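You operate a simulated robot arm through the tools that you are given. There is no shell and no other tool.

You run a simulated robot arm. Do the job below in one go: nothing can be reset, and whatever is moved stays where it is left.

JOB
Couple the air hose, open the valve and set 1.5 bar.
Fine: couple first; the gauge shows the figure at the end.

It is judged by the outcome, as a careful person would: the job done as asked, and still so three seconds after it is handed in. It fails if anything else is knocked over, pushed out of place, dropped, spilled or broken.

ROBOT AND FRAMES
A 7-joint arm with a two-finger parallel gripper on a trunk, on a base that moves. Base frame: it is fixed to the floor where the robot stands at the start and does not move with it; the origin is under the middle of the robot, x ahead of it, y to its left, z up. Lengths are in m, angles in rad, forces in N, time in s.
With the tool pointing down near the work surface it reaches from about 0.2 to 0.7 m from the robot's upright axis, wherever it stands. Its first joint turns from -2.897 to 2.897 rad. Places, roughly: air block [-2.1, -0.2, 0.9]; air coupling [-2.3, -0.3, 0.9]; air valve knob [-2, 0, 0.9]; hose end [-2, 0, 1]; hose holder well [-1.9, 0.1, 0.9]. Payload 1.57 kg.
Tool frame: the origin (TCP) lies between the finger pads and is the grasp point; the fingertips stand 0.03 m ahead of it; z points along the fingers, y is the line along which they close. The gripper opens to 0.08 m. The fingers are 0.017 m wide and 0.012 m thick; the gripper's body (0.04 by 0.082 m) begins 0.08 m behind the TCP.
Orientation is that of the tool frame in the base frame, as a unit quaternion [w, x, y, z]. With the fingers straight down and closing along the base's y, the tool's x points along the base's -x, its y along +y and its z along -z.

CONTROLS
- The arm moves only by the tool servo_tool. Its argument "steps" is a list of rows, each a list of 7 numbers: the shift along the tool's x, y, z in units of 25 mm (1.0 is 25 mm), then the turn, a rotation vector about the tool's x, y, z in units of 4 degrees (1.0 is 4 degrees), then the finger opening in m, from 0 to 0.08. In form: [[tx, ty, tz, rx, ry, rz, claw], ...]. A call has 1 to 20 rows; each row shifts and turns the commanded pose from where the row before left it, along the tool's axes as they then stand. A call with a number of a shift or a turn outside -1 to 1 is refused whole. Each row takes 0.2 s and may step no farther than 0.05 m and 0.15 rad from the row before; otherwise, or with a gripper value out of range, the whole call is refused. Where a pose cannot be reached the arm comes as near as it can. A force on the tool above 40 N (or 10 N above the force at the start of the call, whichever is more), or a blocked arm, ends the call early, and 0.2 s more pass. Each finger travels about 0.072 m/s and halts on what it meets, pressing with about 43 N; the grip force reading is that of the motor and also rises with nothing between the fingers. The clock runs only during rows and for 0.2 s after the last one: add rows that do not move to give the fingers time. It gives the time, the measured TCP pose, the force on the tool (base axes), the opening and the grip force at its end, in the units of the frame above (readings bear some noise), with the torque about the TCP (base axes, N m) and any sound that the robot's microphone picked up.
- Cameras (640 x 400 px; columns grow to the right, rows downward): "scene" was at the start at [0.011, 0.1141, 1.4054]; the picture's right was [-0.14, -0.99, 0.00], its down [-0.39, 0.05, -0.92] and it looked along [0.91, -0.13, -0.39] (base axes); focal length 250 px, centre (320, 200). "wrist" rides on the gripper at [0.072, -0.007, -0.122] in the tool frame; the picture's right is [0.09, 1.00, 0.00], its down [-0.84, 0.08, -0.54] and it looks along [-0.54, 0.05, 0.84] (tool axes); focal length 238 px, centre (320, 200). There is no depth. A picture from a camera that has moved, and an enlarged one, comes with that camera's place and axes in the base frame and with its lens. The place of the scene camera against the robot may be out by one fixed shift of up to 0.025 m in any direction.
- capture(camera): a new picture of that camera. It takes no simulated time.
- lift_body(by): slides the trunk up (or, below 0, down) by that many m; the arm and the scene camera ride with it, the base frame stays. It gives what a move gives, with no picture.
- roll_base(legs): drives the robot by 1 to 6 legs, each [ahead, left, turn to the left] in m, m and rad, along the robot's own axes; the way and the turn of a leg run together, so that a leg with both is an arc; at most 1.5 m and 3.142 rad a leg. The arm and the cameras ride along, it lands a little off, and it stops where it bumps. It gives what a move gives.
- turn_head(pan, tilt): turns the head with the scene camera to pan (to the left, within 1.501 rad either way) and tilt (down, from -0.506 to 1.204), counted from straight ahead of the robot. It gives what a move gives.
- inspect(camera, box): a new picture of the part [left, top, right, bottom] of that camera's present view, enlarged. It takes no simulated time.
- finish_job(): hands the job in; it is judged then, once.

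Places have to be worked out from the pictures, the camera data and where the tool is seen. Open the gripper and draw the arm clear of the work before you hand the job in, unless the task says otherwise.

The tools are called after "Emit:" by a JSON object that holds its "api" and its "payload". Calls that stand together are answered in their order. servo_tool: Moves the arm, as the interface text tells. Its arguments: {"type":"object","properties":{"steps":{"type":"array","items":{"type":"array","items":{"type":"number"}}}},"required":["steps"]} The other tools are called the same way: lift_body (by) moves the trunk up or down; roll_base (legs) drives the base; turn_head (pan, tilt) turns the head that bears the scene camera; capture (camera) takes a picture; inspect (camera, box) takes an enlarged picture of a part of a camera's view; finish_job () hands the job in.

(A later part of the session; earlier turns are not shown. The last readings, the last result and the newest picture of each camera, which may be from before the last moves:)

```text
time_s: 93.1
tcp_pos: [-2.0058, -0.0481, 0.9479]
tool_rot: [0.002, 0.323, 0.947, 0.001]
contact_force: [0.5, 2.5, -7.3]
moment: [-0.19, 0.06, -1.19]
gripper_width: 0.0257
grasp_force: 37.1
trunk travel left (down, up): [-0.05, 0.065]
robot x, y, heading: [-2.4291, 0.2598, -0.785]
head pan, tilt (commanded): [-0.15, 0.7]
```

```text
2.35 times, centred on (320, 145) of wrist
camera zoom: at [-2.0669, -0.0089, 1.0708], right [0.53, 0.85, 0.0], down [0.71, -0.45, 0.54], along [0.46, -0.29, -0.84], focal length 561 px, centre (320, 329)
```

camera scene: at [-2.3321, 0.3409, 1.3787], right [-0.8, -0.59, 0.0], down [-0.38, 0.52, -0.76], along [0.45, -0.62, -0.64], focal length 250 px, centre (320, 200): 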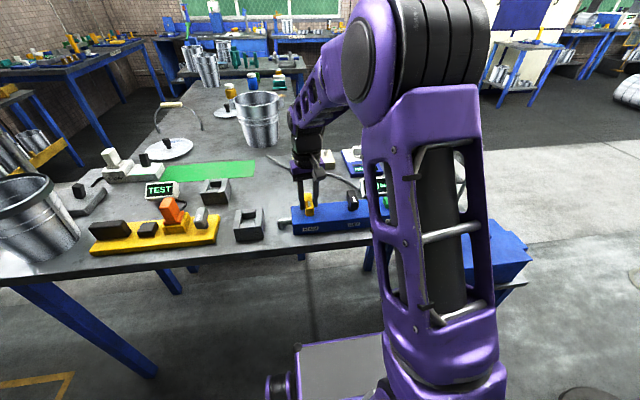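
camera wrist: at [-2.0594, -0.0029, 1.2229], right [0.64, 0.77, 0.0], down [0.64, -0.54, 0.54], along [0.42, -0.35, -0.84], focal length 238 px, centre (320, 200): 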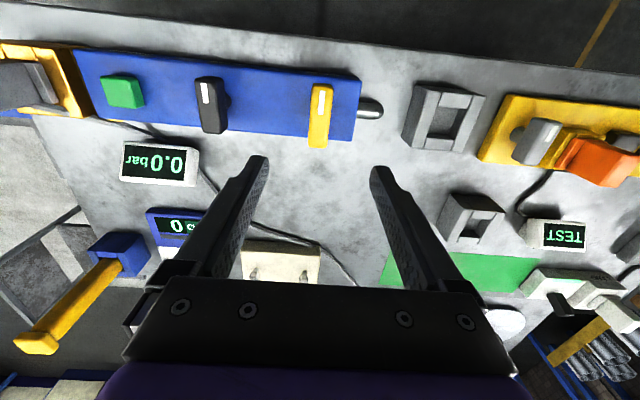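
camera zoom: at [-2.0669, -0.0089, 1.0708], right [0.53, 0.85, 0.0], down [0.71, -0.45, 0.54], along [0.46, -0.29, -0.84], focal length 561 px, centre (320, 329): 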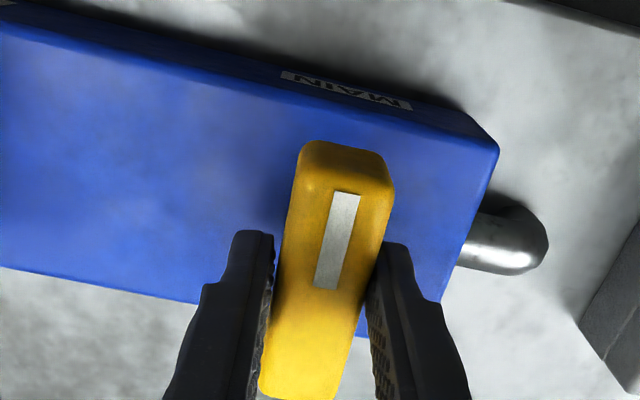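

Moment of -1.2 N·m and the bar stayed with the block: counter-clockwise is against the stop. I turn back and try clockwise.

Emit:
{"api": "servo_tool", "payload": {"steps": [[0, 0, 0, 0, 0, 0.7, 0.0], [0, 0, 0, 0, 0, 0.7, 0.0], [0, 0, 0, 0, 0, 0.5, 0.0], [0, 0, 0, 0, 0, 0.5, 0.0], [0, 0, 0, 0, 0, 0.5, 0.0], [0, 0, 0, 0, 0, 0.5, 0.0], [0, 0, 0, 0, 0, 0, 0.0]]}}

Emit:
{"api": "inspect", "payload": {"camera": "wrist", "box": [220, 60, 420, 230]}}

```text
time_s: 94.7
tcp_pos: [-2.0052, -0.0484, 0.9495]
tool_rot: [0.001, 0.432, 0.902, 0.0]
contact_force: [1.2, -0.4, -0.9]
moment: [0.61, 1.11, 0.03]
gripper_width: 0.0239
grasp_force: 35.8
trunk travel left (down, up): [-0.05, 0.065]
robot x, y, heading: [-2.4267, 0.2607, -0.783]
head pan, tilt (commanded): [-0.15, 0.7]
```

```text
2.35 times, centred on (320, 145) of wrist
camera zoom: at [-2.056, 0.0044, 1.0711], right [0.72, 0.7, 0.0], down [0.58, -0.6, 0.54], along [0.38, -0.39, -0.84], focal length 561 px, centre (320, 329)
```

zoom: 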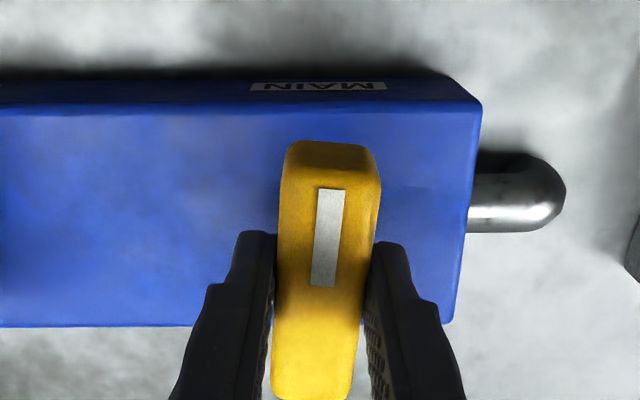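

Clockwise turns freely with the knob following. I continue clockwise.

Emit:
{"api": "servo_tool", "payload": {"steps": [[0, 0, 0, 0, 0, 0.8, 0.0], [0, 0, 0, 0, 0, 0.8, 0.0], [0, 0, 0, 0, 0, 0.8, 0.0], [0, 0, 0, 0, 0, 0.8, 0.0], [0, 0, 0, 0, 0, 0.8, 0.0], [0, 0, 0, 0, 0, 0.8, 0.0], [0, 0, 0, 0, 0, 0.8, 0.0], [0, 0, 0, 0, 0, 0.8, 0.0], [0, 0, 0, 0, 0, 0, 0.0]]}}

Emit:
{"api": "capture", "payload": {"camera": "wrist"}}

Emit:
{"api": "capture", "payload": {"camera": "scene"}}

```text
time_s: 96.7
tcp_pos: [-2.0043, -0.0476, 0.9471]
tool_rot: [0.002, 0.621, 0.783, 0.0]
contact_force: [6.0, 1.3, 0.8]
moment: [-0.93, 0.2, -0.02]
gripper_width: 0.0239
grasp_force: 35.5
trunk travel left (down, up): [-0.05, 0.065]
robot x, y, heading: [-2.4233, 0.2617, -0.784]
head pan, tilt (commanded): [-0.15, 0.7]
```

```text
taken
camera wrist: at [-2.0282, 0.0213, 1.0712], right [0.95, 0.32, 0.0], down [0.26, -0.8, 0.54], along [0.17, -0.51, -0.84], focal length 238 px, centre (320, 200)
```

wrist: 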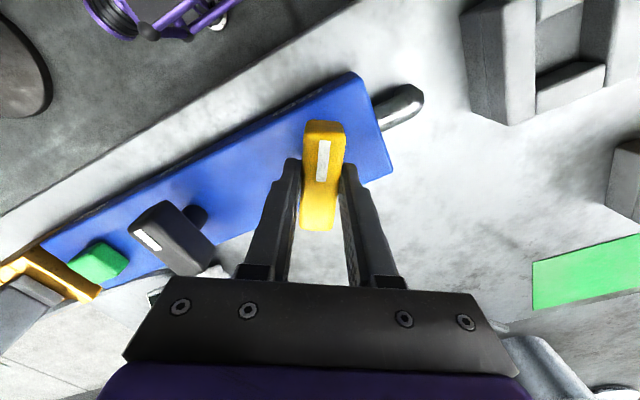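

```text
taken
camera scene: at [-2.3321, 0.3414, 1.3788], right [-0.8, -0.59, 0.0], down [-0.38, 0.52, -0.76], along [0.45, -0.62, -0.64], focal length 250 px, centre (320, 200)
```

scene: 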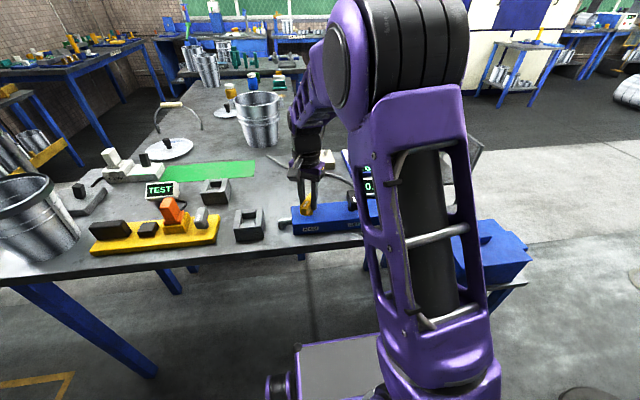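

31.7° turned, free. Continue clockwise.

Emit:
{"api": "servo_tool", "payload": {"steps": [[0, 0, 0, 0, 0, 0.8, 0.0], [0, 0, 0, 0, 0, 0.8, 0.0], [0, 0, 0, 0, 0, 0.8, 0.0], [0, 0, 0, 0, 0, 0.8, 0.0], [0, 0, 0, 0, 0, 0.8, 0.0], [0, 0, 0, 0, 0, 0.8, 0.0], [0, 0, 0, 0, 0, 0.8, 0.0], [0, 0, 0, 0, 0, 0.8, 0.0], [0, 0, 0, 0, 0, 0.8, 0.0], [0, 0, 0, 0, 0, 0, 0.0]]}}

Emit:
{"api": "capture", "payload": {"camera": "wrist"}}

Emit:
{"api": "inspect", "payload": {"camera": "scene", "box": [260, 140, 400, 250]}}

```text
time_s: 98.9
tcp_pos: [-2.0045, -0.0471, 0.9485]
tool_rot: [0.002, 0.797, 0.604, 0.001]
contact_force: [8.7, 6.0, 6.7]
moment: [-0.09, 0.68, 0.02]
gripper_width: 0.0239
grasp_force: 35.7
trunk travel left (down, up): [-0.05, 0.065]
robot x, y, heading: [-2.425, 0.2574, -0.786]
head pan, tilt (commanded): [-0.15, 0.7]
```

```text
taken
camera wrist: at [-1.9918, 0.0238, 1.0713], right [0.98, -0.18, 0.0], down [-0.15, -0.83, 0.54], along [-0.1, -0.53, -0.84], focal length 238 px, centre (320, 200)
```

wrist: 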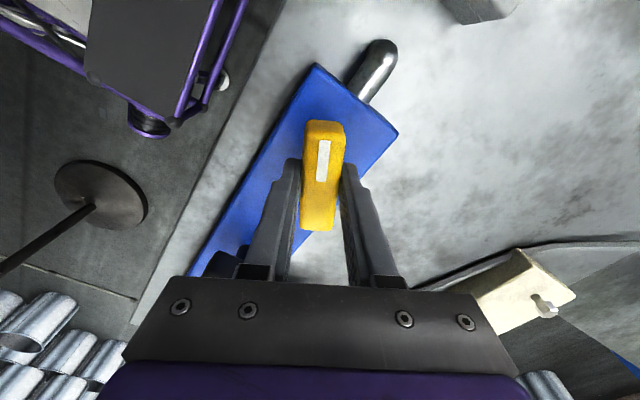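

```text
3.64 times, centred on (330, 195) of scene
camera zoom: at [-2.332, 0.3418, 1.3788], right [-0.8, -0.59, 0.0], down [-0.38, 0.52, -0.77], along [0.45, -0.62, -0.64], focal length 908 px, centre (284, 218)
```

zoom: 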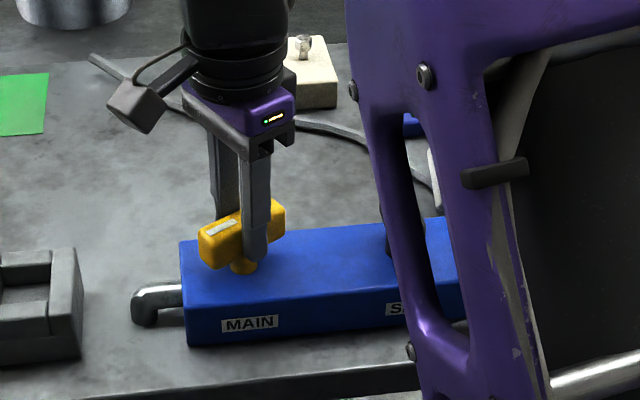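

60° turned. I shift ~1 mm along the relieving direction and continue to about 83°, watching for the end stop.

Emit:
{"api": "servo_tool", "payload": {"steps": [[0.035, 0.02, 0, 0, 0, 0.7, 0.0], [0, 0, 0, 0, 0, 0.8, 0.0], [0, 0, 0, 0, 0, 0.8, 0.0], [0, 0, 0, 0, 0, 0.8, 0.0], [0, 0, 0, 0, 0, 0.8, 0.0], [0, 0, 0, 0, 0, 0.8, 0.0], [0, 0, 0, 0, 0, 0.8, 0.0], [0, 0, 0, 0, 0, 0, 0.0]]}}

Emit:
{"api": "inspect", "payload": {"camera": "scene", "box": [260, 140, 400, 250]}}

Emit:
{"api": "inspect", "payload": {"camera": "wrist", "box": [220, 60, 420, 230]}}

```text
time_s: 100.7
tcp_pos: [-2.0047, -0.0469, 0.9479]
tool_rot: [0.002, 0.898, 0.44, 0.001]
contact_force: [9.4, -7.6, 5.4]
moment: [-0.59, 0.86, 0.01]
gripper_width: 0.024
grasp_force: 36.0
trunk travel left (down, up): [-0.05, 0.065]
robot x, y, heading: [-2.4299, 0.2567, -0.785]
head pan, tilt (commanded): [-0.15, 0.7]
```

```text
3.64 times, centred on (330, 195) of scene
camera zoom: at [-2.3319, 0.3407, 1.3788], right [-0.8, -0.59, 0.0], down [-0.38, 0.52, -0.76], along [0.45, -0.62, -0.64], focal length 908 px, centre (284, 218)
```

zoom: 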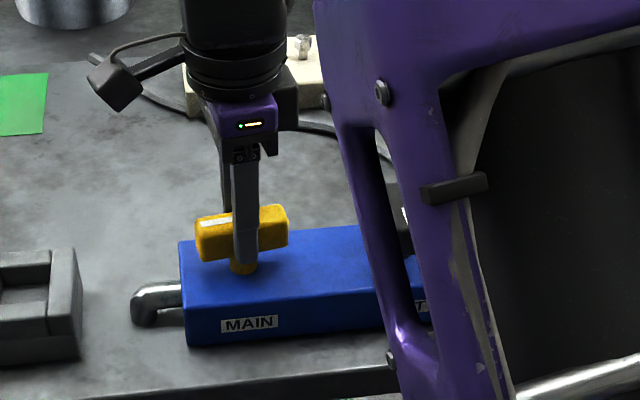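

```text
2.35 times, centred on (320, 145) of wrist
camera zoom: at [-1.9657, 0.0137, 1.0713], right [0.84, -0.54, 0.0], down [-0.45, -0.71, 0.54], along [-0.29, -0.46, -0.84], focal length 561 px, centre (320, 329)
```

zoom: 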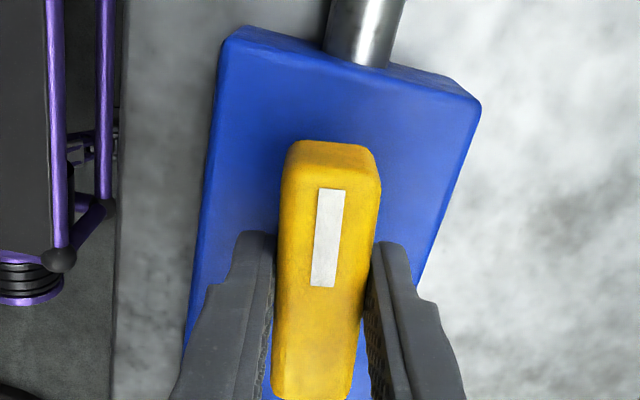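

82.6°, still free (moment z≈0). I go on to ~90° and a bit to feel for the end stop.

Emit:
{"api": "servo_tool", "payload": {"steps": [[0, 0.04, 0, 0, 0, 0.7, 0.0], [0, 0, 0, 0, 0, 0.7, 0.0], [0, 0, 0, 0, 0, 0.5, 0.0], [0, 0, 0, 0, 0, 0, 0.0]]}}

Emit:
{"api": "inspect", "payload": {"camera": "wrist", "box": [220, 60, 420, 230]}}

Emit:
{"api": "inspect", "payload": {"camera": "scene", "box": [260, 140, 400, 250]}}

```text
time_s: 101.7
tcp_pos: [-2.0031, -0.0466, 0.9484]
tool_rot: [0.001, 0.925, 0.38, 0.001]
contact_force: [3.4, -8.3, 7.3]
moment: [-0.2, 0.97, 0.0]
gripper_width: 0.0239
grasp_force: 36.0
trunk travel left (down, up): [-0.05, 0.065]
robot x, y, heading: [-2.43, 0.2599, -0.789]
head pan, tilt (commanded): [-0.15, 0.7]
```

```text
2.35 times, centred on (320, 145) of wrist
camera zoom: at [-1.9579, 0.0078, 1.0714], right [0.77, -0.64, 0.0], down [-0.54, -0.64, 0.54], along [-0.35, -0.42, -0.84], focal length 561 px, centre (320, 329)
```

zoom: 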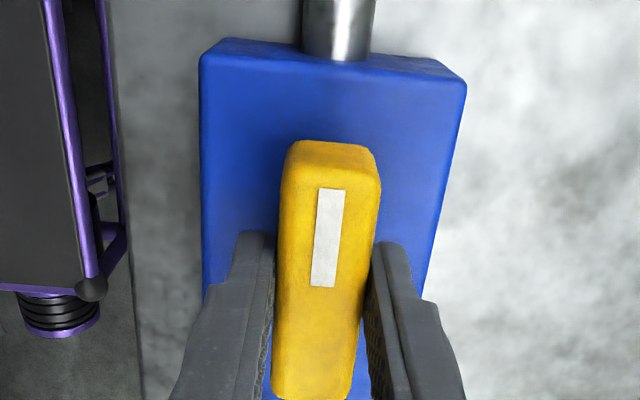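

```text
3.64 times, centred on (330, 195) of scene
camera zoom: at [-2.3325, 0.3407, 1.3789], right [-0.8, -0.59, 0.0], down [-0.38, 0.52, -0.76], along [0.45, -0.62, -0.64], focal length 908 px, centre (284, 218)
```

zoom: 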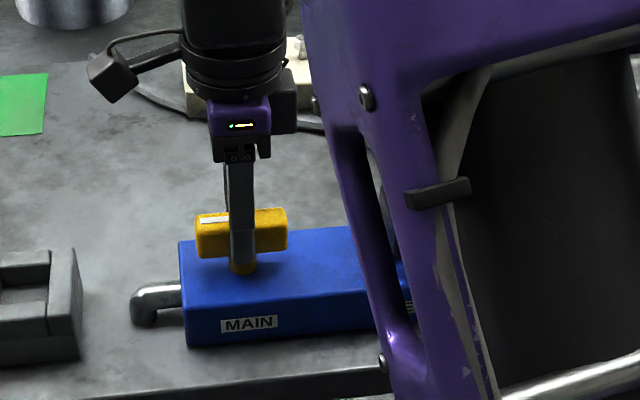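

At 90° the knob lies along the block. I test a few more degrees for the stop.

Emit:
{"api": "servo_tool", "payload": {"steps": [[0, 0, 0, 0, 0, 0.6, 0.0], [0, 0, 0, 0, 0, 0.6, 0.0], [0, 0, 0, 0, 0, 0, 0.0]]}}

Emit:
{"api": "inspect", "payload": {"camera": "wrist", "box": [220, 60, 420, 230]}}

```text
time_s: 102.5
tcp_pos: [-2.0038, -0.0469, 0.9482]
tool_rot: [0.001, 0.94, 0.342, 0.001]
contact_force: [6.1, -7.1, 5.5]
moment: [0.13, 0.57, 1.02]
gripper_width: 0.0247
grasp_force: 36.4
trunk travel left (down, up): [-0.05, 0.065]
robot x, y, heading: [-2.4277, 0.2595, -0.781]
head pan, tilt (commanded): [-0.15, 0.7]
```

```text
2.35 times, centred on (320, 145) of wrist
camera zoom: at [-1.9531, 0.0043, 1.0714], right [0.71, -0.7, 0.0], down [-0.59, -0.6, 0.54], along [-0.38, -0.39, -0.84], focal length 561 px, centre (320, 329)
```

zoom: 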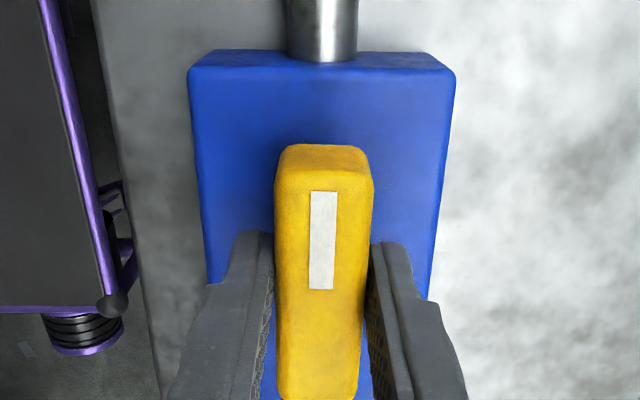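

The end stop is felt (1.0 N·m): the valve is fully open. I ease back ~3°, release, and rise.

Emit:
{"api": "servo_tool", "payload": {"steps": [[0, 0, 0, 0, 0, -0.7, 0.0], [0, 0, 0, 0, 0, 0, 0.03], [0, 0, 0, 0, 0, 0, 0.06], [0, 0, 0, 0, 0, 0, 0.06], [0, 0, -0.6, 0, 0, 0, 0.06], [0, 0, -0.8, 0, 0, 0, 0.06], [0, 0, -0.8, 0, 0, 0, 0.06], [0, 0, -0.8, 0, 0, 0, 0.06], [0, 0, -0.8, 0, 0, 0, 0.06], [0, 0, -0.8, 0, 0, 0, 0.06], [0, 0, 0, 0, 0, 0, 0.06]]}}

Emit:
{"api": "capture", "payload": {"camera": "wrist"}}

Emit:
{"api": "capture", "payload": {"camera": "scene"}}

```text
time_s: 104.9
tcp_pos: [-2.0024, -0.0483, 1.0641]
tool_rot: [0.001, 0.931, 0.365, 0.002]
contact_force: [-0.3, 0.7, -0.1]
moment: [-0.04, 0.02, 0.01]
gripper_width: 0.06
grasp_force: 0.0
trunk travel left (down, up): [-0.05, 0.065]
robot x, y, heading: [-2.4273, 0.2586, -0.788]
head pan, tilt (commanded): [-0.15, 0.7]
```

```text
taken
camera wrist: at [-1.9559, 0.0056, 1.1876], right [0.74, -0.67, 0.0], down [-0.56, -0.63, 0.54], along [-0.36, -0.4, -0.84], focal length 238 px, centre (320, 200)
```

wrist: 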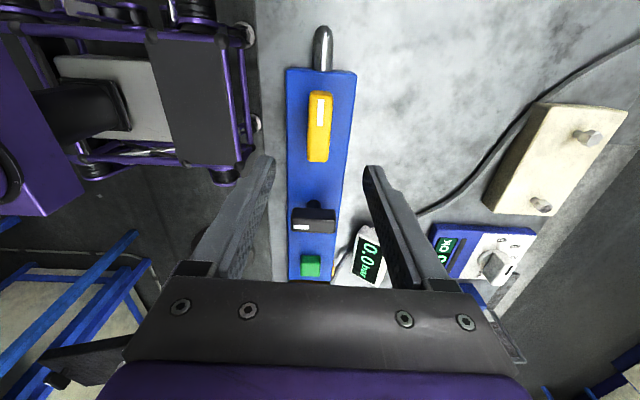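

```text
taken
camera scene: at [-2.3325, 0.3411, 1.3789], right [-0.8, -0.59, 0.0], down [-0.38, 0.52, -0.76], along [0.45, -0.62, -0.64], focal length 250 px, centre (320, 200)
```

scene: 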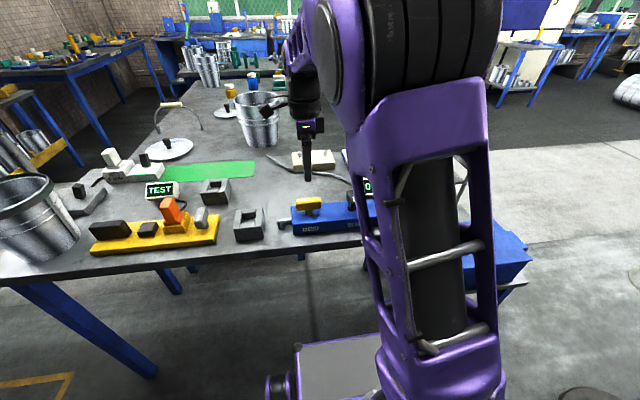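

MAIN is open, gauge still 0.0 as SET is at minimum. I rotate the tool back to its former yaw above the block, then shift 0.121 m right over the SET knob.

Emit:
{"api": "servo_tool", "payload": {"steps": [[0, 0, 0, 0, 0, -1, 0.06], [0, 0, 0, 0, 0, -1, 0.06], [0, 0, 0, 0, 0, -1, 0.06], [0, 0, 0, 0, 0, -1, 0.06], [0, 0, 0, 0, 0, -1, 0.06], [0, 0, 0, 0, 0, -1, 0.06], [0, 0, 0, 0, 0, -1, 0.06], [0, 0, 0, 0, 0, -1, 0.06], [0, 0, 0, 0, 0, -1, 0.06], [0, 0, 0, 0, 0, -1, 0.06], [0, 0, 0, 0, 0, -1, 0.06], [0, 0, 0, 0, 0, -1, 0.06], [0, 0, 0, 0, 0, -1, 0.06], [0, 0, 0, 0, 0, -1, 0.06], [0, 0, 0, 0, 0, -1, 0.06], [0, 0, 0, 0, 0, -1, 0.06], [0, 0, 0, 0, 0, -1, 0.06], [0, 0, 0, 0, 0, -1, 0.06], [0, 0, 0, 0, 0, -1, 0.06], [0, 0, 0, 0, 0, -1, 0.06]]}}

Emit:
{"api": "servo_tool", "payload": {"steps": [[0, 0, 0, 0, 0, -1, 0.06], [0, 0, 0, 0, 0, -1, 0.06], [0, 0, 0, 0, 0, -1, 0.06], [0, -0.69, 0, 0, 0, 0, 0.06], [0, -0.69, 0, 0, 0, 0, 0.06], [0, -0.69, 0, 0, 0, 0, 0.06], [0, -0.69, 0, 0, 0, 0, 0.06], [0, -0.69, 0, 0, 0, 0, 0.06], [0, -0.69, 0, 0, 0, 0, 0.06], [0, -0.7, 0, 0, 0, 0, 0.06], [0, 0, 0, 0, 0, 0, 0.06]]}}

Emit:
{"api": "capture", "payload": {"camera": "wrist"}}

Emit:
{"api": "inspect", "payload": {"camera": "wrist", "box": [240, 60, 400, 180]}}

```text
time_s: 109.1
tcp_pos: [-2.0052, -0.0475, 1.0628]
tool_rot: [0.001, 0.477, 0.879, 0.001]
contact_force: [-1.1, 0.0, 0.8]
moment: [0.04, 0.0, -0.02]
gripper_width: 0.0599
grasp_force: 0.2
trunk travel left (down, up): [-0.05, 0.065]
robot x, y, heading: [-2.425, 0.2615, -0.787]
head pan, tilt (commanded): [-0.15, 0.7]
```

```text
time_s: 111.5
tcp_pos: [-2.0903, -0.1335, 1.0632]
tool_rot: [0.002, 0.384, 0.923, 0.001]
contact_force: [0.2, -0.3, 0.2]
moment: [-0.03, 0.0, 0.05]
gripper_width: 0.0599
grasp_force: 0.0
trunk travel left (down, up): [-0.05, 0.065]
robot x, y, heading: [-2.4278, 0.2611, -0.785]
head pan, tilt (commanded): [-0.15, 0.7]
```

```text
taken
camera wrist: at [-2.1452, -0.086, 1.1861], right [0.64, 0.77, 0.0], down [0.64, -0.54, 0.54], along [0.42, -0.35, -0.84], focal length 238 px, centre (320, 200)
```

wrist: 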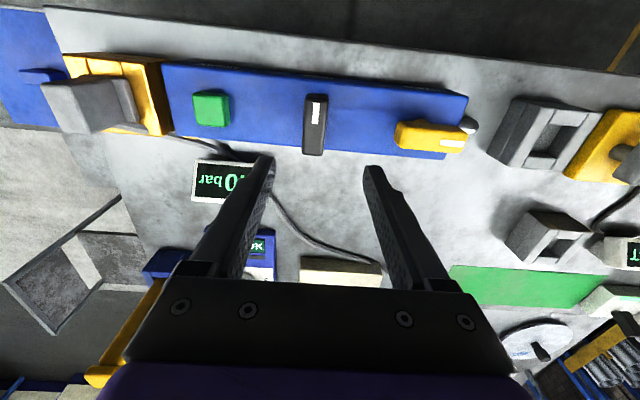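

```text
3.33 times, centred on (320, 120) of wrist
camera zoom: at [-2.1452, -0.086, 1.1861], right [0.64, 0.77, 0.0], down [0.64, -0.54, 0.54], along [0.42, -0.35, -0.84], focal length 794 px, centre (320, 467)
```

zoom: 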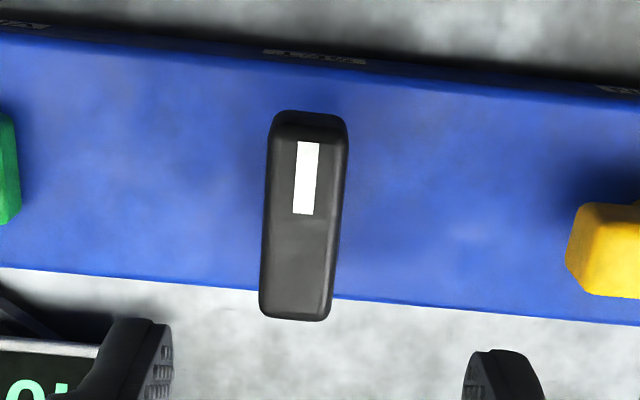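

SET knob: 0.022 × 0.055, aligned, centre ~6.5 mm right and 1.7 mm nearer. I correct, descend to z≈0.948 and grip.

Emit:
{"api": "servo_tool", "payload": {"steps": [[0.07, -0.26, 0.5, 0, 0, 0, 0.06], [0, 0, 0.8, 0, 0, 0, 0.06], [0, 0, 0.8, 0, 0, 0, 0.06], [0, 0, 0.8, 0, 0, 0, 0.06], [0, 0, 0.7, 0, 0, 0, 0.06], [0, 0, 0.6, 0, 0, 0, 0.06], [0, 0, 0.4, 0, 0, 0, 0.06], [0, 0, 0, 0, 0, 0, 0.06]]}}

Emit:
{"api": "inspect", "payload": {"camera": "wrist", "box": [220, 60, 420, 230]}}

Emit:
{"api": "capture", "payload": {"camera": "scene"}}

```text
time_s: 113.3
tcp_pos: [-2.0956, -0.1357, 0.9491]
tool_rot: [0.001, 0.385, 0.923, 0.0]
contact_force: [0.7, -0.7, 0.2]
moment: [0.0, -0.01, -0.02]
gripper_width: 0.06
grasp_force: 0.1
trunk travel left (down, up): [-0.05, 0.065]
robot x, y, heading: [-2.4302, 0.2596, -0.785]
head pan, tilt (commanded): [-0.15, 0.7]
```

```text
2.35 times, centred on (320, 145) of wrist
camera zoom: at [-2.1511, -0.089, 1.0713], right [0.64, 0.77, 0.0], down [0.64, -0.54, 0.54], along [0.42, -0.35, -0.84], focal length 561 px, centre (320, 329)
```

zoom: 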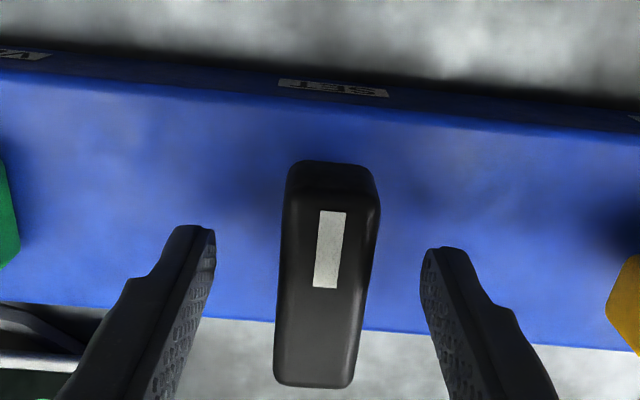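

```text
taken
camera scene: at [-2.3325, 0.341, 1.3789], right [-0.8, -0.59, 0.0], down [-0.38, 0.52, -0.76], along [0.45, -0.62, -0.64], focal length 250 px, centre (320, 200)
```

scene: 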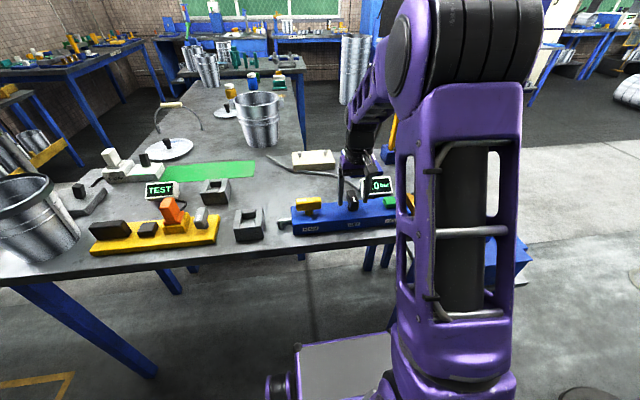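

Fingers straddle the SET bar. I close, and pan the head a bit left to see the gauge past the arm.

Emit:
{"api": "servo_tool", "payload": {"steps": [[0, 0, 0, 0, 0, 0, 0.035], [0, 0, 0, 0, 0, 0, 0.02], [0, 0, 0, 0, 0, 0, 0.0], [0, 0, 0, 0, 0, 0, 0.0], [0, 0, 0, 0, 0, 0, 0.0]]}}

Emit:
{"api": "turn_head", "payload": {"pan": 0.3, "tilt": 0.7}}

Emit:
{"api": "capture", "payload": {"camera": "scene"}}

Emit:
{"api": "capture", "payload": {"camera": "wrist"}}

```text
time_s: 114.5
tcp_pos: [-2.0963, -0.1366, 0.9493]
tool_rot: [0.001, 0.384, 0.923, 0.001]
contact_force: [3.1, 4.5, -2.2]
moment: [-0.58, 0.24, -0.22]
gripper_width: 0.0238
grasp_force: 36.4
trunk travel left (down, up): [-0.05, 0.065]
robot x, y, heading: [-2.4291, 0.2589, -0.783]
head pan, tilt (commanded): [-0.15, 0.7]
```

```text
time_s: 115.4
tcp_pos: [-2.094, -0.1353, 0.9489]
tool_rot: [0.002, 0.385, 0.923, 0.0]
contact_force: [4.3, 5.1, -1.9]
moment: [-0.49, 0.25, -0.28]
gripper_width: 0.0237
grasp_force: 35.8
trunk travel left (down, up): [-0.05, 0.065]
robot x, y, heading: [-2.4273, 0.2596, -0.783]
head pan, tilt (commanded): [0.3, 0.7]
```

```text
taken
camera scene: at [-2.3074, 0.3701, 1.3788], right [-0.47, -0.88, 0.0], down [-0.57, 0.3, -0.76], along [0.68, -0.36, -0.64], focal length 250 px, centre (320, 200)
```

scene: 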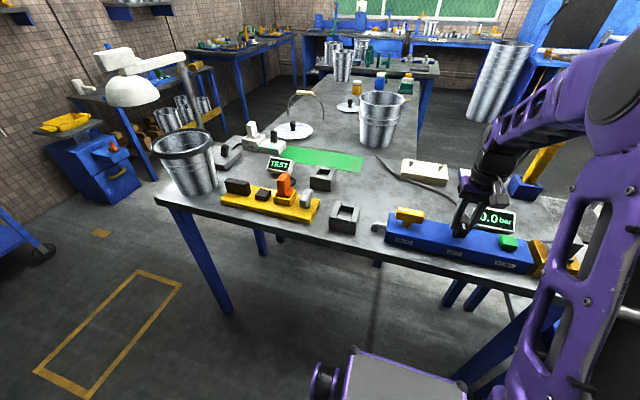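

```text
taken
camera wrist: at [-2.1507, -0.0885, 1.0713], right [0.64, 0.77, 0.0], down [0.64, -0.54, 0.54], along [0.42, -0.35, -0.84], focal length 238 px, centre (320, 200)
```

wrist: 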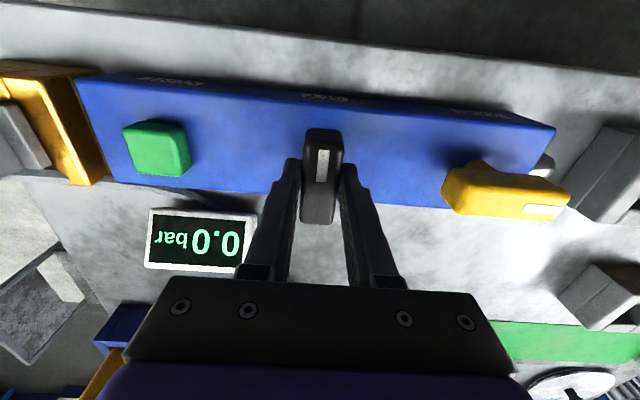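

Gripped; the gauge (0.0) is visible in the wrist view. I turn SET clockwise ~10° to learn its response.

Emit:
{"api": "servo_tool", "payload": {"steps": [[0, 0.03, 0, 0, 0, 0.5, 0.0], [0, 0, 0, 0, 0, 0.7, 0.0], [0, 0, 0, 0, 0, 0.7, 0.0], [0, 0, 0, 0, 0, 0.6, 0.0], [0, 0, 0, 0, 0, 0, 0.0]]}}

Emit:
{"api": "capture", "payload": {"camera": "wrist"}}

Emit:
{"api": "inspect", "payload": {"camera": "scene", "box": [430, 180, 550, 280]}}

```text
time_s: 116.6
tcp_pos: [-2.0944, -0.1343, 0.9488]
tool_rot: [0.002, 0.463, 0.886, 0.0]
contact_force: [-0.8, 4.9, -3.1]
moment: [-0.51, 0.22, 0.02]
gripper_width: 0.0241
grasp_force: 35.8
trunk travel left (down, up): [-0.05, 0.065]
robot x, y, heading: [-2.428, 0.262, -0.781]
head pan, tilt (commanded): [0.3, 0.7]
```

```text
taken
camera wrist: at [-2.1415, -0.0794, 1.0714], right [0.77, 0.64, 0.0], down [0.54, -0.64, 0.54], along [0.35, -0.42, -0.84], focal length 238 px, centre (320, 200)
```

wrist: 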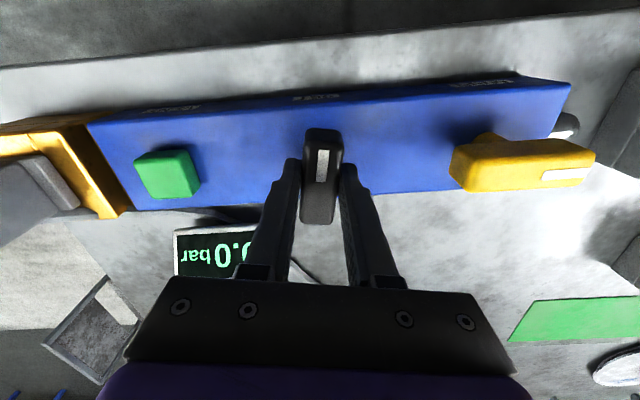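

```text
4.00 times, centred on (490, 230) of scene
camera zoom: at [-2.3077, 0.3702, 1.3788], right [-0.47, -0.88, 0.0], down [-0.57, 0.3, -0.77], along [0.68, -0.36, -0.64], focal length 999 px, centre (-360, 80)
```

zoom: 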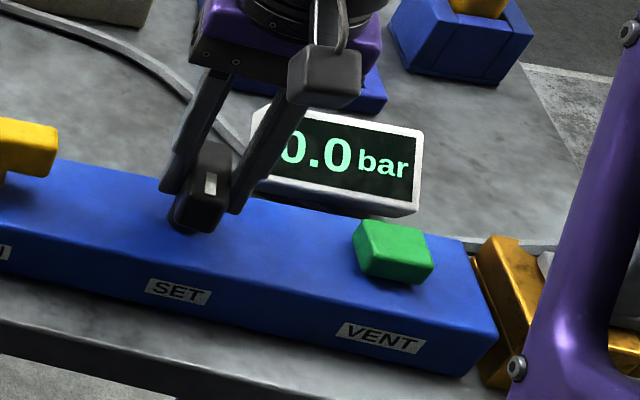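

10° so far with 0.0 on the gauge; knob turns freely. Continue to ~30°.

Emit:
{"api": "servo_tool", "payload": {"steps": [[0, 0, 0, 0, 0, 0.7, 0.0], [0, 0, 0, 0, 0, 0.7, 0.0], [0, 0, 0, 0, 0, 0.7, 0.0], [0, 0, 0, 0, 0, 0.7, 0.0], [0, 0, 0, 0, 0, 0.7, 0.0], [0, 0, 0, 0, 0, 0.7, 0.0], [0, 0, 0, 0, 0, 0.7, 0.0], [0, 0, 0, 0, 0, 0, 0.0]]}}

Emit:
{"api": "capture", "payload": {"camera": "wrist"}}

Emit:
{"api": "inspect", "payload": {"camera": "scene", "box": [430, 180, 550, 280]}}

```text
time_s: 118.4
tcp_pos: [-2.0947, -0.1355, 0.9488]
tool_rot: [0.001, 0.608, 0.794, 0.002]
contact_force: [2.2, 11.3, -4.7]
moment: [0.12, 0.47, 0.03]
gripper_width: 0.024
grasp_force: 35.9
trunk travel left (down, up): [-0.05, 0.065]
robot x, y, heading: [-2.4266, 0.2581, -0.781]
head pan, tilt (commanded): [0.3, 0.7]
```

```text
taken
camera wrist: at [-2.1199, -0.0669, 1.0715], right [0.94, 0.35, 0.0], down [0.29, -0.79, 0.54], along [0.19, -0.51, -0.84], focal length 238 px, centre (320, 200)
```

wrist: 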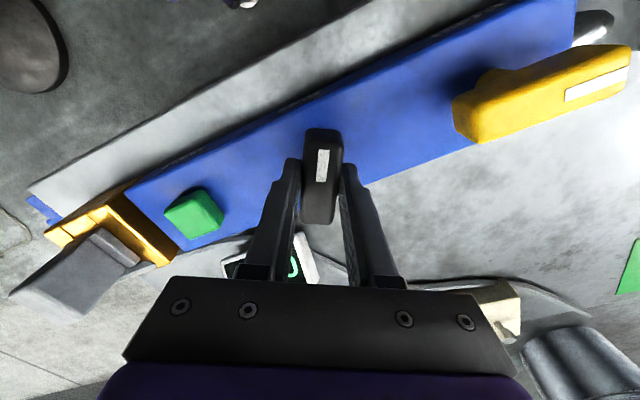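

```text
4.00 times, centred on (490, 230) of scene
camera zoom: at [-2.3073, 0.3705, 1.3787], right [-0.47, -0.88, 0.0], down [-0.57, 0.3, -0.76], along [0.68, -0.36, -0.64], focal length 999 px, centre (-360, 80)
```

zoom: 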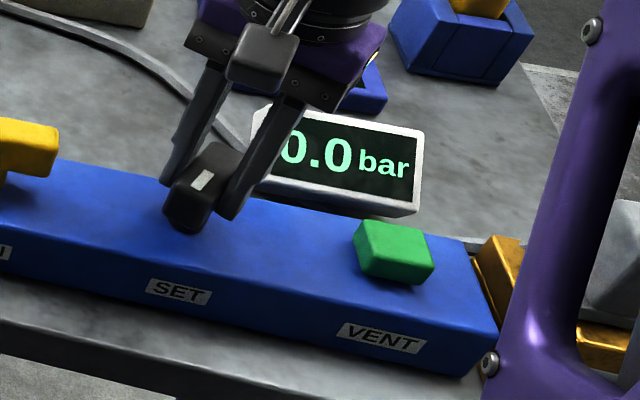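

30° and still 0.0. The regulator may have a dead band, so I continue slowly in 10° steps, watching the gauge.

Emit:
{"api": "servo_tool", "payload": {"steps": [[0, 0, 0, 0, 0, 0.6, 0.0], [0, 0, 0, 0, 0, 0.6, 0.0], [0, 0, 0, 0, 0, 0.6, 0.0], [0, 0, 0, 0, 0, 0.6, 0.0], [0, 0, 0, 0, 0, 0, 0.0]]}}

Emit:
{"api": "inspect", "payload": {"camera": "scene", "box": [430, 180, 550, 280]}}

```text
time_s: 119.6
tcp_pos: [-2.0943, -0.1351, 0.9489]
tool_rot: [0.002, 0.671, 0.741, 0.0]
contact_force: [8.8, 7.9, 1.6]
moment: [0.82, 0.64, 0.03]
gripper_width: 0.0237
grasp_force: 35.7
trunk travel left (down, up): [-0.05, 0.065]
robot x, y, heading: [-2.4244, 0.2602, -0.782]
head pan, tilt (commanded): [0.3, 0.7]
```

```text
4.00 times, centred on (490, 230) of scene
camera zoom: at [-2.3071, 0.3705, 1.3788], right [-0.47, -0.88, 0.0], down [-0.57, 0.3, -0.76], along [0.68, -0.36, -0.64], focal length 999 px, centre (-360, 80)
```

zoom: 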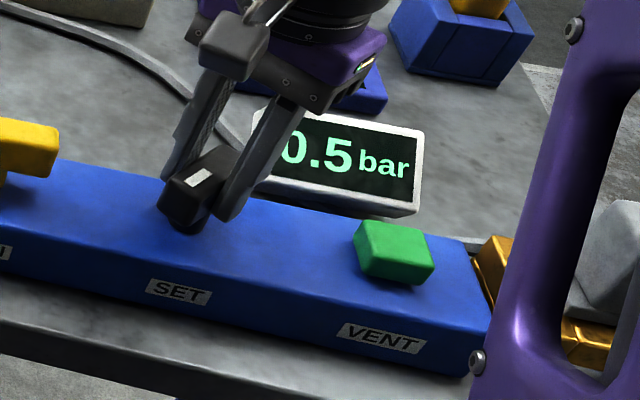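

The gauge now reads 0.5 bar: coupling, valve and regulator all work. I continue in small ~3° steps.

Emit:
{"api": "servo_tool", "payload": {"steps": [[0, 0, 0, 0, 0, 0.5, 0.0], [0, 0, 0, 0, 0, 0.5, 0.0], [0, 0, 0, 0, 0, 0, 0.0]]}}

Emit:
{"api": "inspect", "payload": {"camera": "scene", "box": [430, 180, 550, 280]}}

```text
time_s: 120.4
tcp_pos: [-2.0948, -0.1354, 0.9483]
tool_rot: [0.002, 0.697, 0.717, 0.0]
contact_force: [10.6, 9.8, 3.5]
moment: [-0.28, 0.43, 0.0]
gripper_width: 0.0238
grasp_force: 35.7
trunk travel left (down, up): [-0.05, 0.065]
robot x, y, heading: [-2.4274, 0.2579, -0.785]
head pan, tilt (commanded): [0.3, 0.7]
```

```text
4.00 times, centred on (490, 230) of scene
camera zoom: at [-2.3071, 0.3708, 1.3787], right [-0.47, -0.88, 0.0], down [-0.57, 0.3, -0.76], along [0.68, -0.36, -0.64], focal length 999 px, centre (-360, 80)
```

zoom: 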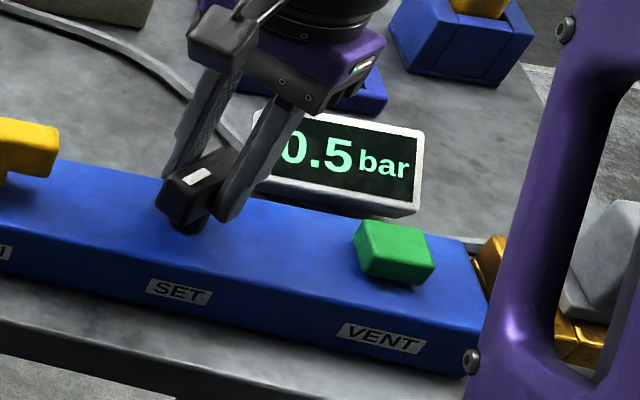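

Still 0.5 at 43°, so the figure steps in 0.5 bar. I relieve the side load (1 mm) and continue in ~8° steps.

Emit:
{"api": "servo_tool", "payload": {"steps": [[0.03, 0.03, 0, 0, 0, 0.6, 0.0], [0, 0, 0, 0, 0, 0.7, 0.0], [0, 0, 0, 0, 0, 0.7, 0.0], [0, 0, 0, 0, 0, 0, 0.0]]}}

Emit:
{"api": "inspect", "payload": {"camera": "scene", "box": [430, 180, 550, 280]}}

```text
time_s: 121.4
tcp_pos: [-2.0934, -0.1364, 0.9495]
tool_rot: [0.002, 0.746, 0.666, 0.0]
contact_force: [8.4, -1.3, 4.9]
moment: [-0.46, 0.53, -0.01]
gripper_width: 0.0237
grasp_force: 35.8
trunk travel left (down, up): [-0.05, 0.065]
robot x, y, heading: [-2.4245, 0.2564, -0.786]
head pan, tilt (commanded): [0.3, 0.7]
```

```text
4.00 times, centred on (490, 230) of scene
camera zoom: at [-2.3072, 0.3702, 1.3788], right [-0.47, -0.88, 0.0], down [-0.57, 0.3, -0.76], along [0.68, -0.36, -0.64], focal length 999 px, centre (-360, 80)
```

zoom: 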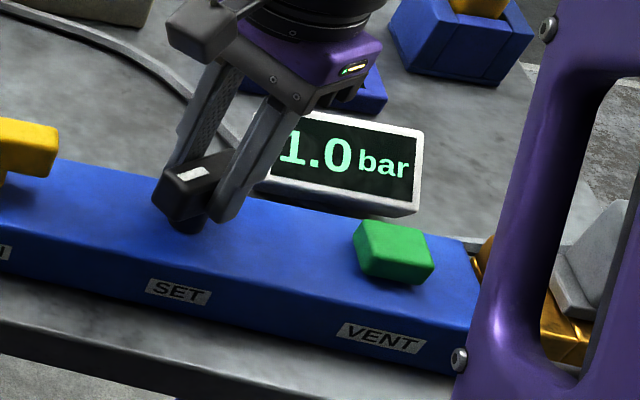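

1.0 bar at ~51°. Continuing in ~4° steps.

Emit:
{"api": "servo_tool", "payload": {"steps": [[0, 0, 0, 0, 0, 0.5, 0.0], [0, 0, 0, 0, 0, 0.5, 0.0], [0, 0, 0, 0, 0, 0, 0.0]]}}

Emit:
{"api": "inspect", "payload": {"camera": "scene", "box": [430, 180, 550, 280]}}

```text
time_s: 122.2
tcp_pos: [-2.0942, -0.134, 0.9479]
tool_rot: [0.002, 0.769, 0.64, 0.0]
contact_force: [9.8, -4.6, 9.7]
moment: [-0.31, 0.82, -0.02]
gripper_width: 0.0236
grasp_force: 36.0
trunk travel left (down, up): [-0.05, 0.065]
robot x, y, heading: [-2.4301, 0.2597, -0.787]
head pan, tilt (commanded): [0.3, 0.7]
```

```text
4.00 times, centred on (490, 230) of scene
camera zoom: at [-2.3073, 0.3699, 1.3789], right [-0.47, -0.88, 0.0], down [-0.57, 0.3, -0.76], along [0.68, -0.36, -0.64], focal length 999 px, centre (-360, 80)
```

zoom: 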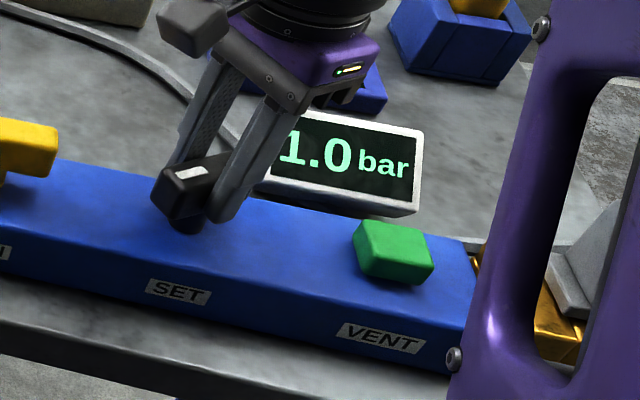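

Emit:
{"api": "servo_tool", "payload": {"steps": [[0, 0, 0, 0, 0, 0.5, 0.0], [0, 0, 0, 0, 0, 0.5, 0.0], [0, 0, 0, 0, 0, 0, 0.0]]}}

Emit:
{"api": "inspect", "payload": {"camera": "scene", "box": [430, 180, 550, 280]}}

```text
time_s: 123.0
tcp_pos: [-2.0931, -0.1342, 0.9474]
tool_rot: [0.002, 0.79, 0.613, 0.001]
contact_force: [9.4, -4.8, 11.9]
moment: [-0.9, 0.87, -0.03]
gripper_width: 0.0238
grasp_force: 36.3
trunk travel left (down, up): [-0.05, 0.065]
robot x, y, heading: [-2.4284, 0.2585, -0.788]
head pan, tilt (commanded): [0.3, 0.7]
```

```text
4.00 times, centred on (490, 230) of scene
camera zoom: at [-2.3074, 0.37, 1.3789], right [-0.47, -0.88, 0.0], down [-0.57, 0.3, -0.76], along [0.68, -0.36, -0.64], focal length 999 px, centre (-360, 80)
```

zoom: 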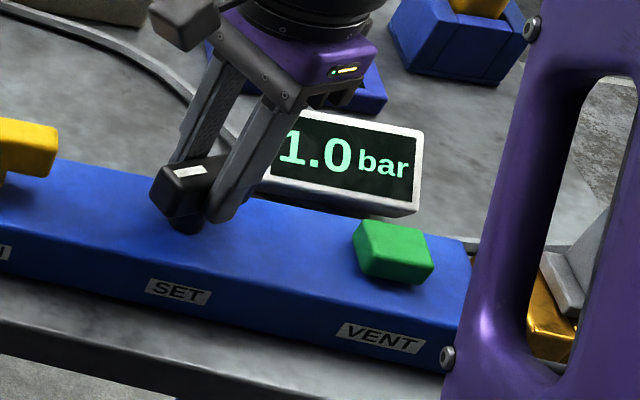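

Emit:
{"api": "servo_tool", "payload": {"steps": [[0, 0, 0, 0, 0, 0.5, 0.0], [0, 0, 0, 0, 0, 0.4, 0.0], [0, 0, 0, 0, 0, 0, 0.0]]}}

Emit:
{"api": "inspect", "payload": {"camera": "scene", "box": [430, 180, 550, 280]}}

```text
time_s: 123.8
tcp_pos: [-2.0938, -0.1341, 0.9475]
tool_rot: [0.002, 0.809, 0.587, 0.001]
contact_force: [10.5, -7.9, 14.5]
moment: [-0.1, 0.74, 0.05]
gripper_width: 0.0238
grasp_force: 35.9
trunk travel left (down, up): [-0.05, 0.065]
robot x, y, heading: [-2.4283, 0.2602, -0.786]
head pan, tilt (commanded): [0.3, 0.7]
```

```text
4.00 times, centred on (490, 230) of scene
camera zoom: at [-2.3074, 0.3699, 1.3789], right [-0.47, -0.88, 0.0], down [-0.57, 0.3, -0.76], along [0.68, -0.36, -0.64], focal length 999 px, centre (-360, 80)
```

zoom: 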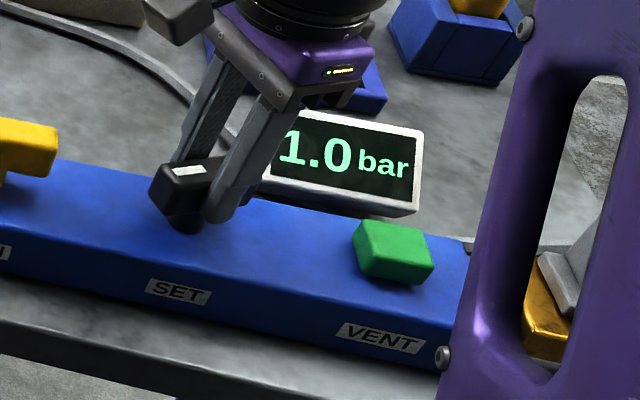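

Still 1.0 at 63°. I relieve the side load a little and continue.

Emit:
{"api": "servo_tool", "payload": {"steps": [[-0.02, 0.04, -0.03, 0, 0, 0.4, 0.0], [0, 0, 0, 0, 0, 0.4, 0.0], [0, 0, 0, 0, 0, 0, 0.0]]}}

Emit:
{"api": "inspect", "payload": {"camera": "scene", "box": [430, 180, 550, 280]}}

```text
time_s: 124.6
tcp_pos: [-2.0936, -0.1348, 0.948]
tool_rot: [0.001, 0.825, 0.565, 0.0]
contact_force: [5.6, -4.4, 7.3]
moment: [-0.89, 0.5, -0.02]
gripper_width: 0.0239
grasp_force: 36.0
trunk travel left (down, up): [-0.05, 0.065]
robot x, y, heading: [-2.4276, 0.2588, -0.786]
head pan, tilt (commanded): [0.3, 0.7]
```

```text
4.00 times, centred on (490, 230) of scene
camera zoom: at [-2.3075, 0.3699, 1.3788], right [-0.47, -0.88, 0.0], down [-0.57, 0.3, -0.76], along [0.68, -0.36, -0.64], focal length 999 px, centre (-360, 80)
```

zoom: 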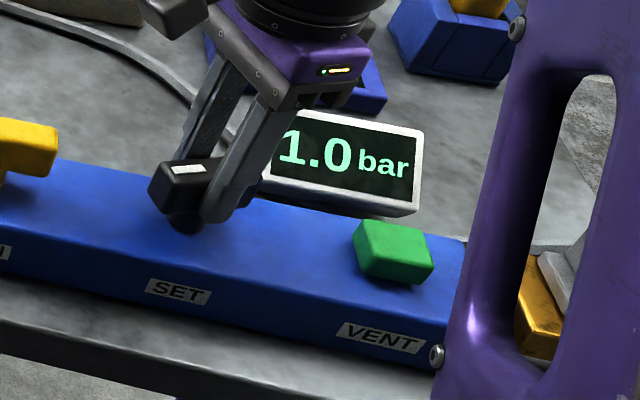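

Emit:
{"api": "servo_tool", "payload": {"steps": [[0, 0, 0, 0, 0, 0.4, 0.0], [0, 0, 0, 0, 0, 0.4, 0.0], [0, 0, 0, 0, 0, 0, 0.0]]}}

Emit:
{"api": "inspect", "payload": {"camera": "scene", "box": [430, 180, 550, 280]}}

```text
time_s: 125.4
tcp_pos: [-2.0925, -0.135, 0.9486]
tool_rot: [0.0, 0.841, 0.541, 0.001]
contact_force: [5.3, -3.2, 7.3]
moment: [-0.07, 0.54, 0.0]
gripper_width: 0.024
grasp_force: 35.7
trunk travel left (down, up): [-0.05, 0.065]
robot x, y, heading: [-2.4295, 0.2611, -0.787]
head pan, tilt (commanded): [0.3, 0.7]
```

```text
4.00 times, centred on (490, 230) of scene
camera zoom: at [-2.3075, 0.37, 1.3788], right [-0.47, -0.88, 0.0], down [-0.57, 0.3, -0.76], along [0.68, -0.36, -0.64], focal length 999 px, centre (-360, 80)
```

zoom: 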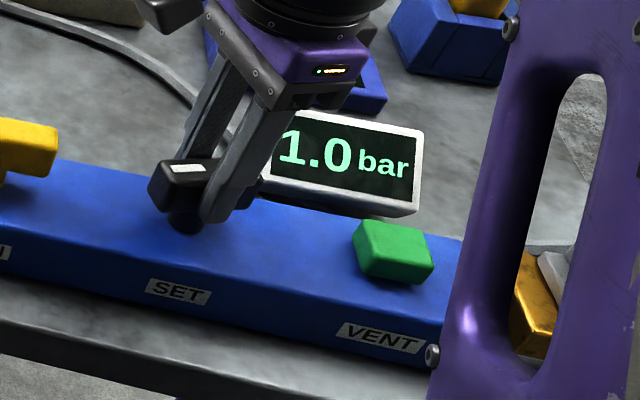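

Emit:
{"api": "servo_tool", "payload": {"steps": [[0, 0, 0, 0, 0, 0.4, 0.0], [0, 0, 0, 0, 0, 0.4, 0.0], [0, 0, 0, 0, 0, 0, 0.0]]}}

Emit:
{"api": "inspect", "payload": {"camera": "scene", "box": [430, 180, 550, 280]}}

```text
time_s: 126.2
tcp_pos: [-2.092, -0.1349, 0.9491]
tool_rot: [0.001, 0.855, 0.518, 0.001]
contact_force: [5.4, -1.2, 7.7]
moment: [0.69, 0.26, 0.02]
gripper_width: 0.0238
grasp_force: 35.6
trunk travel left (down, up): [-0.05, 0.065]
robot x, y, heading: [-2.4287, 0.2625, -0.785]
head pan, tilt (commanded): [0.3, 0.7]
```

```text
4.00 times, centred on (490, 230) of scene
camera zoom: at [-2.3077, 0.37, 1.3789], right [-0.47, -0.88, 0.0], down [-0.57, 0.3, -0.76], along [0.68, -0.36, -0.64], focal length 999 px, centre (-360, 80)
```

zoom: 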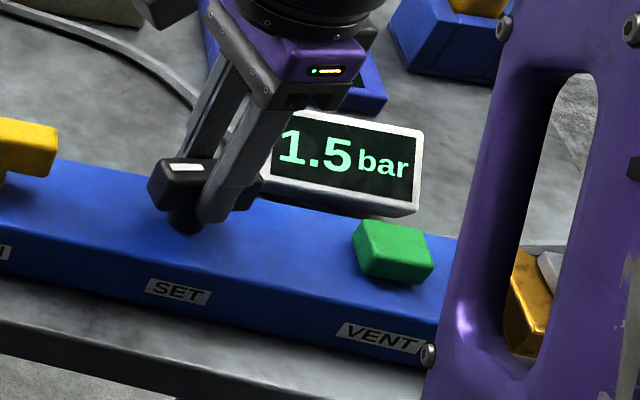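

1.5 bar at ~72°, just past the change-over. For margin I turn ~6° more to sit well within the 1.5 band and check.

Emit:
{"api": "servo_tool", "payload": {"steps": [[0, 0, 0, 0, 0, 0.5, 0.0], [0, 0, 0, 0, 0, 0.5, 0.0], [0, 0, 0, 0, 0, 0.5, 0.0], [0, 0, 0, 0, 0, 0, 0.0]]}}

Emit:
{"api": "inspect", "payload": {"camera": "scene", "box": [430, 180, 550, 280]}}

```text
time_s: 127.2
tcp_pos: [-2.0925, -0.1357, 0.948]
tool_rot: [0.0, 0.882, 0.472, 0.002]
contact_force: [4.8, 1.5, 4.8]
moment: [-0.06, 0.53, -0.01]
gripper_width: 0.024
grasp_force: 35.3
trunk travel left (down, up): [-0.05, 0.065]
robot x, y, heading: [-2.4262, 0.2603, -0.783]
head pan, tilt (commanded): [0.3, 0.7]
```

```text
4.00 times, centred on (490, 230) of scene
camera zoom: at [-2.3076, 0.3703, 1.3788], right [-0.47, -0.88, 0.0], down [-0.57, 0.3, -0.77], along [0.68, -0.36, -0.64], focal length 999 px, centre (-360, 80)
```

zoom: 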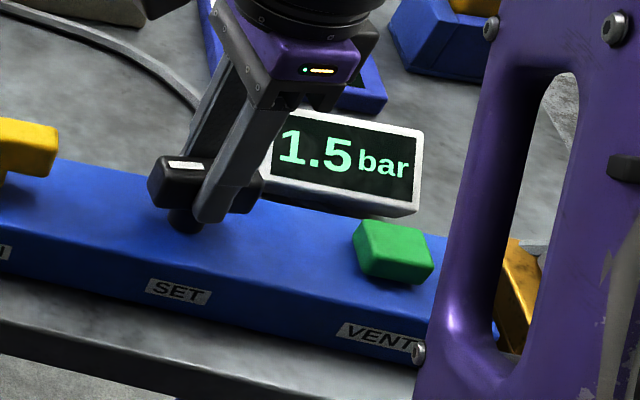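

Steady at 1.5 bar (78.5°). I release gently, rise, and check the gauge.

Emit:
{"api": "servo_tool", "payload": {"steps": [[0, 0, 0, 0, 0, 0, 0.03], [0, 0, 0, 0, 0, 0, 0.045], [0, 0, 0, 0, 0, 0, 0.05], [0, 0, 0, 0, 0, 0, 0.05]]}}

Emit:
{"api": "inspect", "payload": {"camera": "scene", "box": [430, 180, 550, 280]}}

Emit:
{"api": "capture", "payload": {"camera": "wrist"}}

```text
time_s: 128.2
tcp_pos: [-2.0916, -0.135, 0.9487]
tool_rot: [0.001, 0.881, 0.473, 0.001]
contact_force: [-0.7, -0.3, -0.1]
moment: [0.0, 0.01, 0.02]
gripper_width: 0.0501
grasp_force: 0.0
trunk travel left (down, up): [-0.05, 0.065]
robot x, y, heading: [-2.4236, 0.2613, -0.785]
head pan, tilt (commanded): [0.3, 0.7]
```

```text
4.00 times, centred on (490, 230) of scene
camera zoom: at [-2.3078, 0.3698, 1.3788], right [-0.47, -0.88, 0.0], down [-0.57, 0.3, -0.76], along [0.68, -0.36, -0.64], focal length 999 px, centre (-360, 80)
```

zoom: 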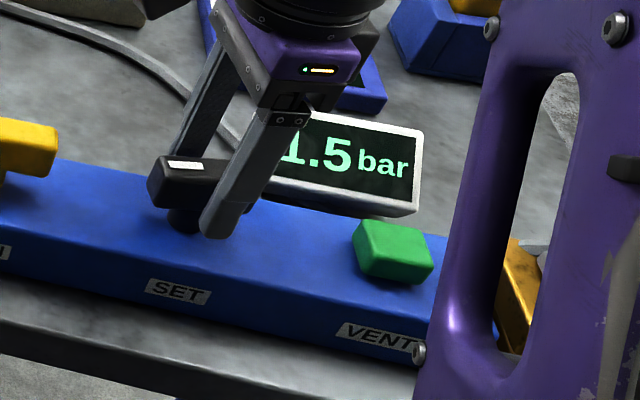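

```text
taken
camera wrist: at [-2.0594, -0.0716, 1.0716], right [0.88, -0.47, 0.0], down [-0.4, -0.74, 0.54], along [-0.25, -0.48, -0.84], focal length 238 px, centre (320, 200)
```

wrist: 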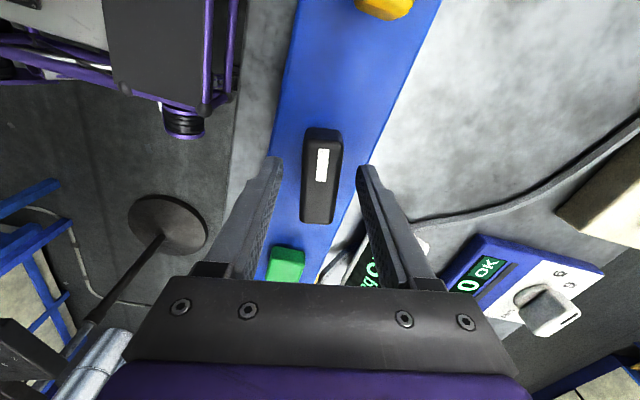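

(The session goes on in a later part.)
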